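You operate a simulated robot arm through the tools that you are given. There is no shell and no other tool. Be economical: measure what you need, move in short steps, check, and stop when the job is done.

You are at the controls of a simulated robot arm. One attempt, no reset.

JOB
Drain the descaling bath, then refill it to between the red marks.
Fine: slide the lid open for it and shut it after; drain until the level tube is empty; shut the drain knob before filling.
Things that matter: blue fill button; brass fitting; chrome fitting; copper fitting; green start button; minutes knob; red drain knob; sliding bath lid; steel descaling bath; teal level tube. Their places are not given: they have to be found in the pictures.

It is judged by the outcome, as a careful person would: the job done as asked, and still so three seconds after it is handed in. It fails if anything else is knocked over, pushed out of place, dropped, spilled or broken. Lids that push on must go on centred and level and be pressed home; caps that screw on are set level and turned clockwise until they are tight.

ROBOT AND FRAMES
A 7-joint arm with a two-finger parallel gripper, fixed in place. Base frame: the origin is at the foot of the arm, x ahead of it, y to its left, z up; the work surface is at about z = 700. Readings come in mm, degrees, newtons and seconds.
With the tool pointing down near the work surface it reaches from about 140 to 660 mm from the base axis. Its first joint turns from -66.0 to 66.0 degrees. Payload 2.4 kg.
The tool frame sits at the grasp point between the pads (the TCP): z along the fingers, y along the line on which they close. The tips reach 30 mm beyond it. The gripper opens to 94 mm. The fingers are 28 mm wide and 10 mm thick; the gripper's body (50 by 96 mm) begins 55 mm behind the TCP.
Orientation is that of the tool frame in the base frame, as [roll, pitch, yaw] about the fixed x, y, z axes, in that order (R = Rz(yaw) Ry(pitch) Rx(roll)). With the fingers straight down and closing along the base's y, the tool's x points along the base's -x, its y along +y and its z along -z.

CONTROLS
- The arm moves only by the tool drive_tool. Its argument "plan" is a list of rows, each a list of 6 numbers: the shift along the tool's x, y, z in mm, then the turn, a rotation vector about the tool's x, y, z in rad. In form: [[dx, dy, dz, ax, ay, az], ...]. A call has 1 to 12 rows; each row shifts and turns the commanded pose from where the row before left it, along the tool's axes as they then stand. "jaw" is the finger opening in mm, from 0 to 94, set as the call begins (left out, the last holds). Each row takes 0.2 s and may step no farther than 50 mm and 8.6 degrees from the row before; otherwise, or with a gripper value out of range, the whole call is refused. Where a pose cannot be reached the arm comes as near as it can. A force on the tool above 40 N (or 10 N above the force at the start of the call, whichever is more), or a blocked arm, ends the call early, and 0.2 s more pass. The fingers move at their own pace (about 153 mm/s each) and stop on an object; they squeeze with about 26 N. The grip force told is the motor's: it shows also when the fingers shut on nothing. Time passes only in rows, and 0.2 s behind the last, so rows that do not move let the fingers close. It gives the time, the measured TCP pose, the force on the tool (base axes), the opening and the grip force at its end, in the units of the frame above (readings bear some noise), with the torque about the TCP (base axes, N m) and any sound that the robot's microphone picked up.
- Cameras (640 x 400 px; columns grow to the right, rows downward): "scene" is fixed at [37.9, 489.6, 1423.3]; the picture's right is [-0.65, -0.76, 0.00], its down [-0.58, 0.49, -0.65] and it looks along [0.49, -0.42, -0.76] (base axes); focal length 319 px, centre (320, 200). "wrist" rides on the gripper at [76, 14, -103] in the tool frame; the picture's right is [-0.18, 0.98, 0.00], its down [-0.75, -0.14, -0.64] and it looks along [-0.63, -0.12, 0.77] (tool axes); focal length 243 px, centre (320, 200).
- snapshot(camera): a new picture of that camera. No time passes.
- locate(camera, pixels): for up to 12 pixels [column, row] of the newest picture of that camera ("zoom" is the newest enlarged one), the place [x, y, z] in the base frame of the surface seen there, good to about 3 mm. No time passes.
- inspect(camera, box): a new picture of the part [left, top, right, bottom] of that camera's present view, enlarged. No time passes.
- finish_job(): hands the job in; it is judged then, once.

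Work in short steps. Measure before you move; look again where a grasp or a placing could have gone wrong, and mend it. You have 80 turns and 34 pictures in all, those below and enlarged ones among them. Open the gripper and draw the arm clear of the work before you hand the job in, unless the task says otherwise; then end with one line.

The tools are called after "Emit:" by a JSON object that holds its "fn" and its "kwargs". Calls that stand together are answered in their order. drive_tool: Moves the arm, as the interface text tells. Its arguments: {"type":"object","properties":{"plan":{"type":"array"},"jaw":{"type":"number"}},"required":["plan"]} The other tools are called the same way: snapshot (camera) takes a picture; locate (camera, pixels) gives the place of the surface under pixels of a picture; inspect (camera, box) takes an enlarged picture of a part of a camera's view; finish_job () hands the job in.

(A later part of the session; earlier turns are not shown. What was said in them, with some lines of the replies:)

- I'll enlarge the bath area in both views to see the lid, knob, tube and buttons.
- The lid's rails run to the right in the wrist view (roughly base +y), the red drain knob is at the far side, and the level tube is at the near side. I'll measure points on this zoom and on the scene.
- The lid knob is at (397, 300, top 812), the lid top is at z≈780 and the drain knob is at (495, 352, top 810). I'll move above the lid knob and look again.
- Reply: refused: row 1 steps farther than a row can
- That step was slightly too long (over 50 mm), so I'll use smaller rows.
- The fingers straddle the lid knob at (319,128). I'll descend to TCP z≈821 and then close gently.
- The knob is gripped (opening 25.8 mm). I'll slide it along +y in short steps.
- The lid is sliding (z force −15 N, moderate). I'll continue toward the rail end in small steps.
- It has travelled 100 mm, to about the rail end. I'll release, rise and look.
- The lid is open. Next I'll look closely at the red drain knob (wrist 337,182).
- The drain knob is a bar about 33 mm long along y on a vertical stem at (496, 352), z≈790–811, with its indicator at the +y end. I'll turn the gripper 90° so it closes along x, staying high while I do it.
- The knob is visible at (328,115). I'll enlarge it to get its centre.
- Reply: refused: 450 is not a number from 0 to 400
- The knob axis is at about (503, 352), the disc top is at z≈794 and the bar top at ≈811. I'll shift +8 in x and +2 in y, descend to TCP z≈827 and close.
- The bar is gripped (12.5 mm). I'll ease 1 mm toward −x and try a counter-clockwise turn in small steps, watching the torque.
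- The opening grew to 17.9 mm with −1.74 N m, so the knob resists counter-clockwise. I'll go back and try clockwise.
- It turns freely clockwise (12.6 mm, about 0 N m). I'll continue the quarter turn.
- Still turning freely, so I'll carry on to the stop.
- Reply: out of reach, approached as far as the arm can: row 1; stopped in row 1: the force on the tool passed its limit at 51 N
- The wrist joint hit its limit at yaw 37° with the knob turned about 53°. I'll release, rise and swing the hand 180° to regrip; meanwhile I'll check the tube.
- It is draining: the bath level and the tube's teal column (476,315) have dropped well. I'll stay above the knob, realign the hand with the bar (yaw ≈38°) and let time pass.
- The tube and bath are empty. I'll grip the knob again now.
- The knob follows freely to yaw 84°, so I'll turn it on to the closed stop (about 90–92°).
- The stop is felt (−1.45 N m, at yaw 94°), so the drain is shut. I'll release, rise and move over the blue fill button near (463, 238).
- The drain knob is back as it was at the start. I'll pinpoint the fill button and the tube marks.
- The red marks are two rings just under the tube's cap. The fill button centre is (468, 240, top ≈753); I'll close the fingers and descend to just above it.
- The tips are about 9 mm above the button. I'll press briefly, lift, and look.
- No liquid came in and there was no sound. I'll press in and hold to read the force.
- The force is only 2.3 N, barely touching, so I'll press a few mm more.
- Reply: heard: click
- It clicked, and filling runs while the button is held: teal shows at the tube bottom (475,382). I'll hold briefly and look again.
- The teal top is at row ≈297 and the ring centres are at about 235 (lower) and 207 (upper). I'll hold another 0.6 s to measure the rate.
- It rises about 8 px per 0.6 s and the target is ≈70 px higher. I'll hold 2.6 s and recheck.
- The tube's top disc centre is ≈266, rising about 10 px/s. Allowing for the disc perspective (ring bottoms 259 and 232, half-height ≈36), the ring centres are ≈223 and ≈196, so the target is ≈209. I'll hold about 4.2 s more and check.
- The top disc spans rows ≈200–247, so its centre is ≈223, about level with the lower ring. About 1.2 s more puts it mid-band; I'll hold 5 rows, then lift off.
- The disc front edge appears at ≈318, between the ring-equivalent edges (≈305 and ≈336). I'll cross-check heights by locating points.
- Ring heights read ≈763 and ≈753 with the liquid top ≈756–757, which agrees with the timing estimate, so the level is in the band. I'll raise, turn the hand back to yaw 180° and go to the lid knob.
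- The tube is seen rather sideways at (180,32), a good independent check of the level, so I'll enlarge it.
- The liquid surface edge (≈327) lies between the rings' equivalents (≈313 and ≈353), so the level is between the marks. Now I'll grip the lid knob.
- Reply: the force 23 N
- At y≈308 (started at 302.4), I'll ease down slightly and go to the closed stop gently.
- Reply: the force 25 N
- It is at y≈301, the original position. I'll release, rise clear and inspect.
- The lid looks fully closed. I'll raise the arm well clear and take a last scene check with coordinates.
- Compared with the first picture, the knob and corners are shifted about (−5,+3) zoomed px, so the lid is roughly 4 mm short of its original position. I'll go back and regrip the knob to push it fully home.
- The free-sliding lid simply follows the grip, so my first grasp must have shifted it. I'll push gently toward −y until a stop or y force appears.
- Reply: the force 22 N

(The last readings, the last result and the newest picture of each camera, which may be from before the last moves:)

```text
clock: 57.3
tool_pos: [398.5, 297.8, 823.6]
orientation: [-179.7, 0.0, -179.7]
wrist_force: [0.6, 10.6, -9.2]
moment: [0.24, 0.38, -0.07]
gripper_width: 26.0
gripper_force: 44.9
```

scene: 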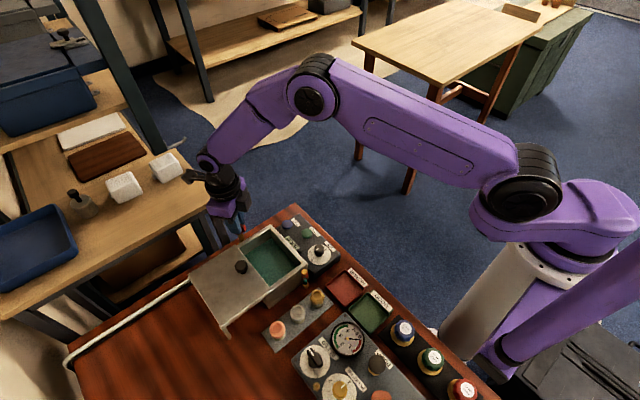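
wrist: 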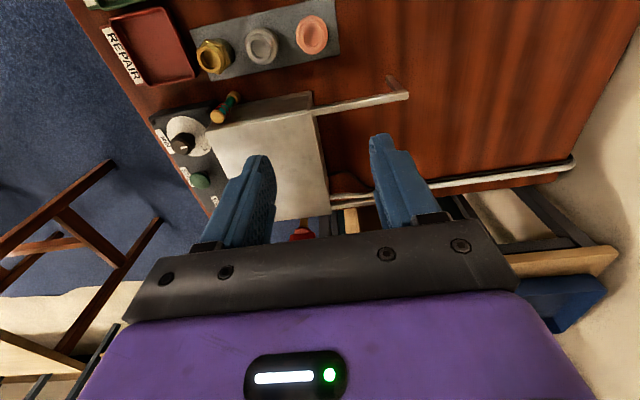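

Now a 10.6 N reaction in y with no further motion shows that the lid is at its closed stop. I'll relax the push, release, draw clear and check.

Emit:
{"fn": "drive_tool", "kwargs": {"plan": [[0, 1, 0, 0, 0, 0], [0, 0, 0, 0, 0, 0]]}}

Emit:
{"fn": "drive_tool", "kwargs": {"plan": [[0, 0, 0, 0, 0, 0], [0, 0, 0, 0, 0, 0], [0, 0, -40, 0, 0, 0], [0, 0, -48, 0, 0, 0], [0, 0, -48, 0, 0, 0], [0, 0, -48, 0, 0, 0], [20, 35, -20, 0, 0, 0], [20, 35, -20, 0, 0, 0], [20, 35, -20, 0, 0, 0], [0, 0, -45, 0, 0, 0], [0, 0, 0, 0, 0, 0]], "jaw": 60}}

Emit:
{"fn": "inspect", "kwargs": {"camera": "scene", "box": [210, 190, 370, 290]}}

```text
clock: 57.9
tool_pos: [399.6, 296.5, 823.7]
orientation: [-179.6, 0.0, -179.8]
wrist_force: [-1.8, 8.4, -2.3]
moment: [0.14, -0.4, 0.21]
gripper_width: 25.8
gripper_force: 44.6
```

```text
clock: 60.3
tool_pos: [339.3, 402.8, 1111.6]
orientation: [-179.7, -0.1, -179.9]
wrist_force: [-0.4, 0.2, -0.4]
moment: [-0.01, 0.02, 0.01]
gripper_width: 60.1
gripper_force: 0.0
```

```text
4.00 times, centred on (290, 240) of scene
```

zoom: 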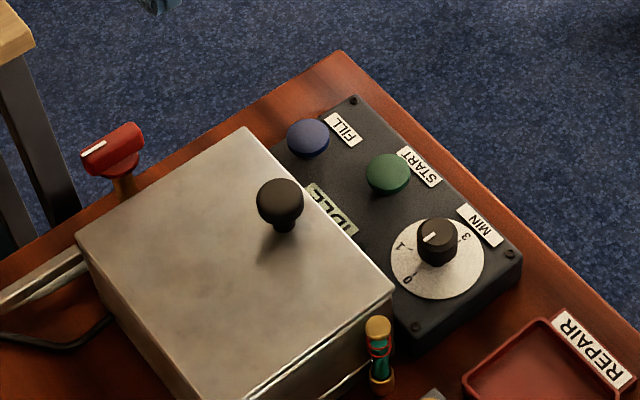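

The lid knob (280,203) and the corners match the starting picture, the drain knob is shut, the level is between the marks and the arm is clear. I'm handing it in.

Emit:
{"fn": "finish_job", "kwargs": {}}

```text
The job is handed in.
```

The descaling bath was drained until the level tube was empty and the drain knob was shut. The bath was then refilled to between the red marks, the lid was slid fully closed, and the arm is clear with the gripper open.
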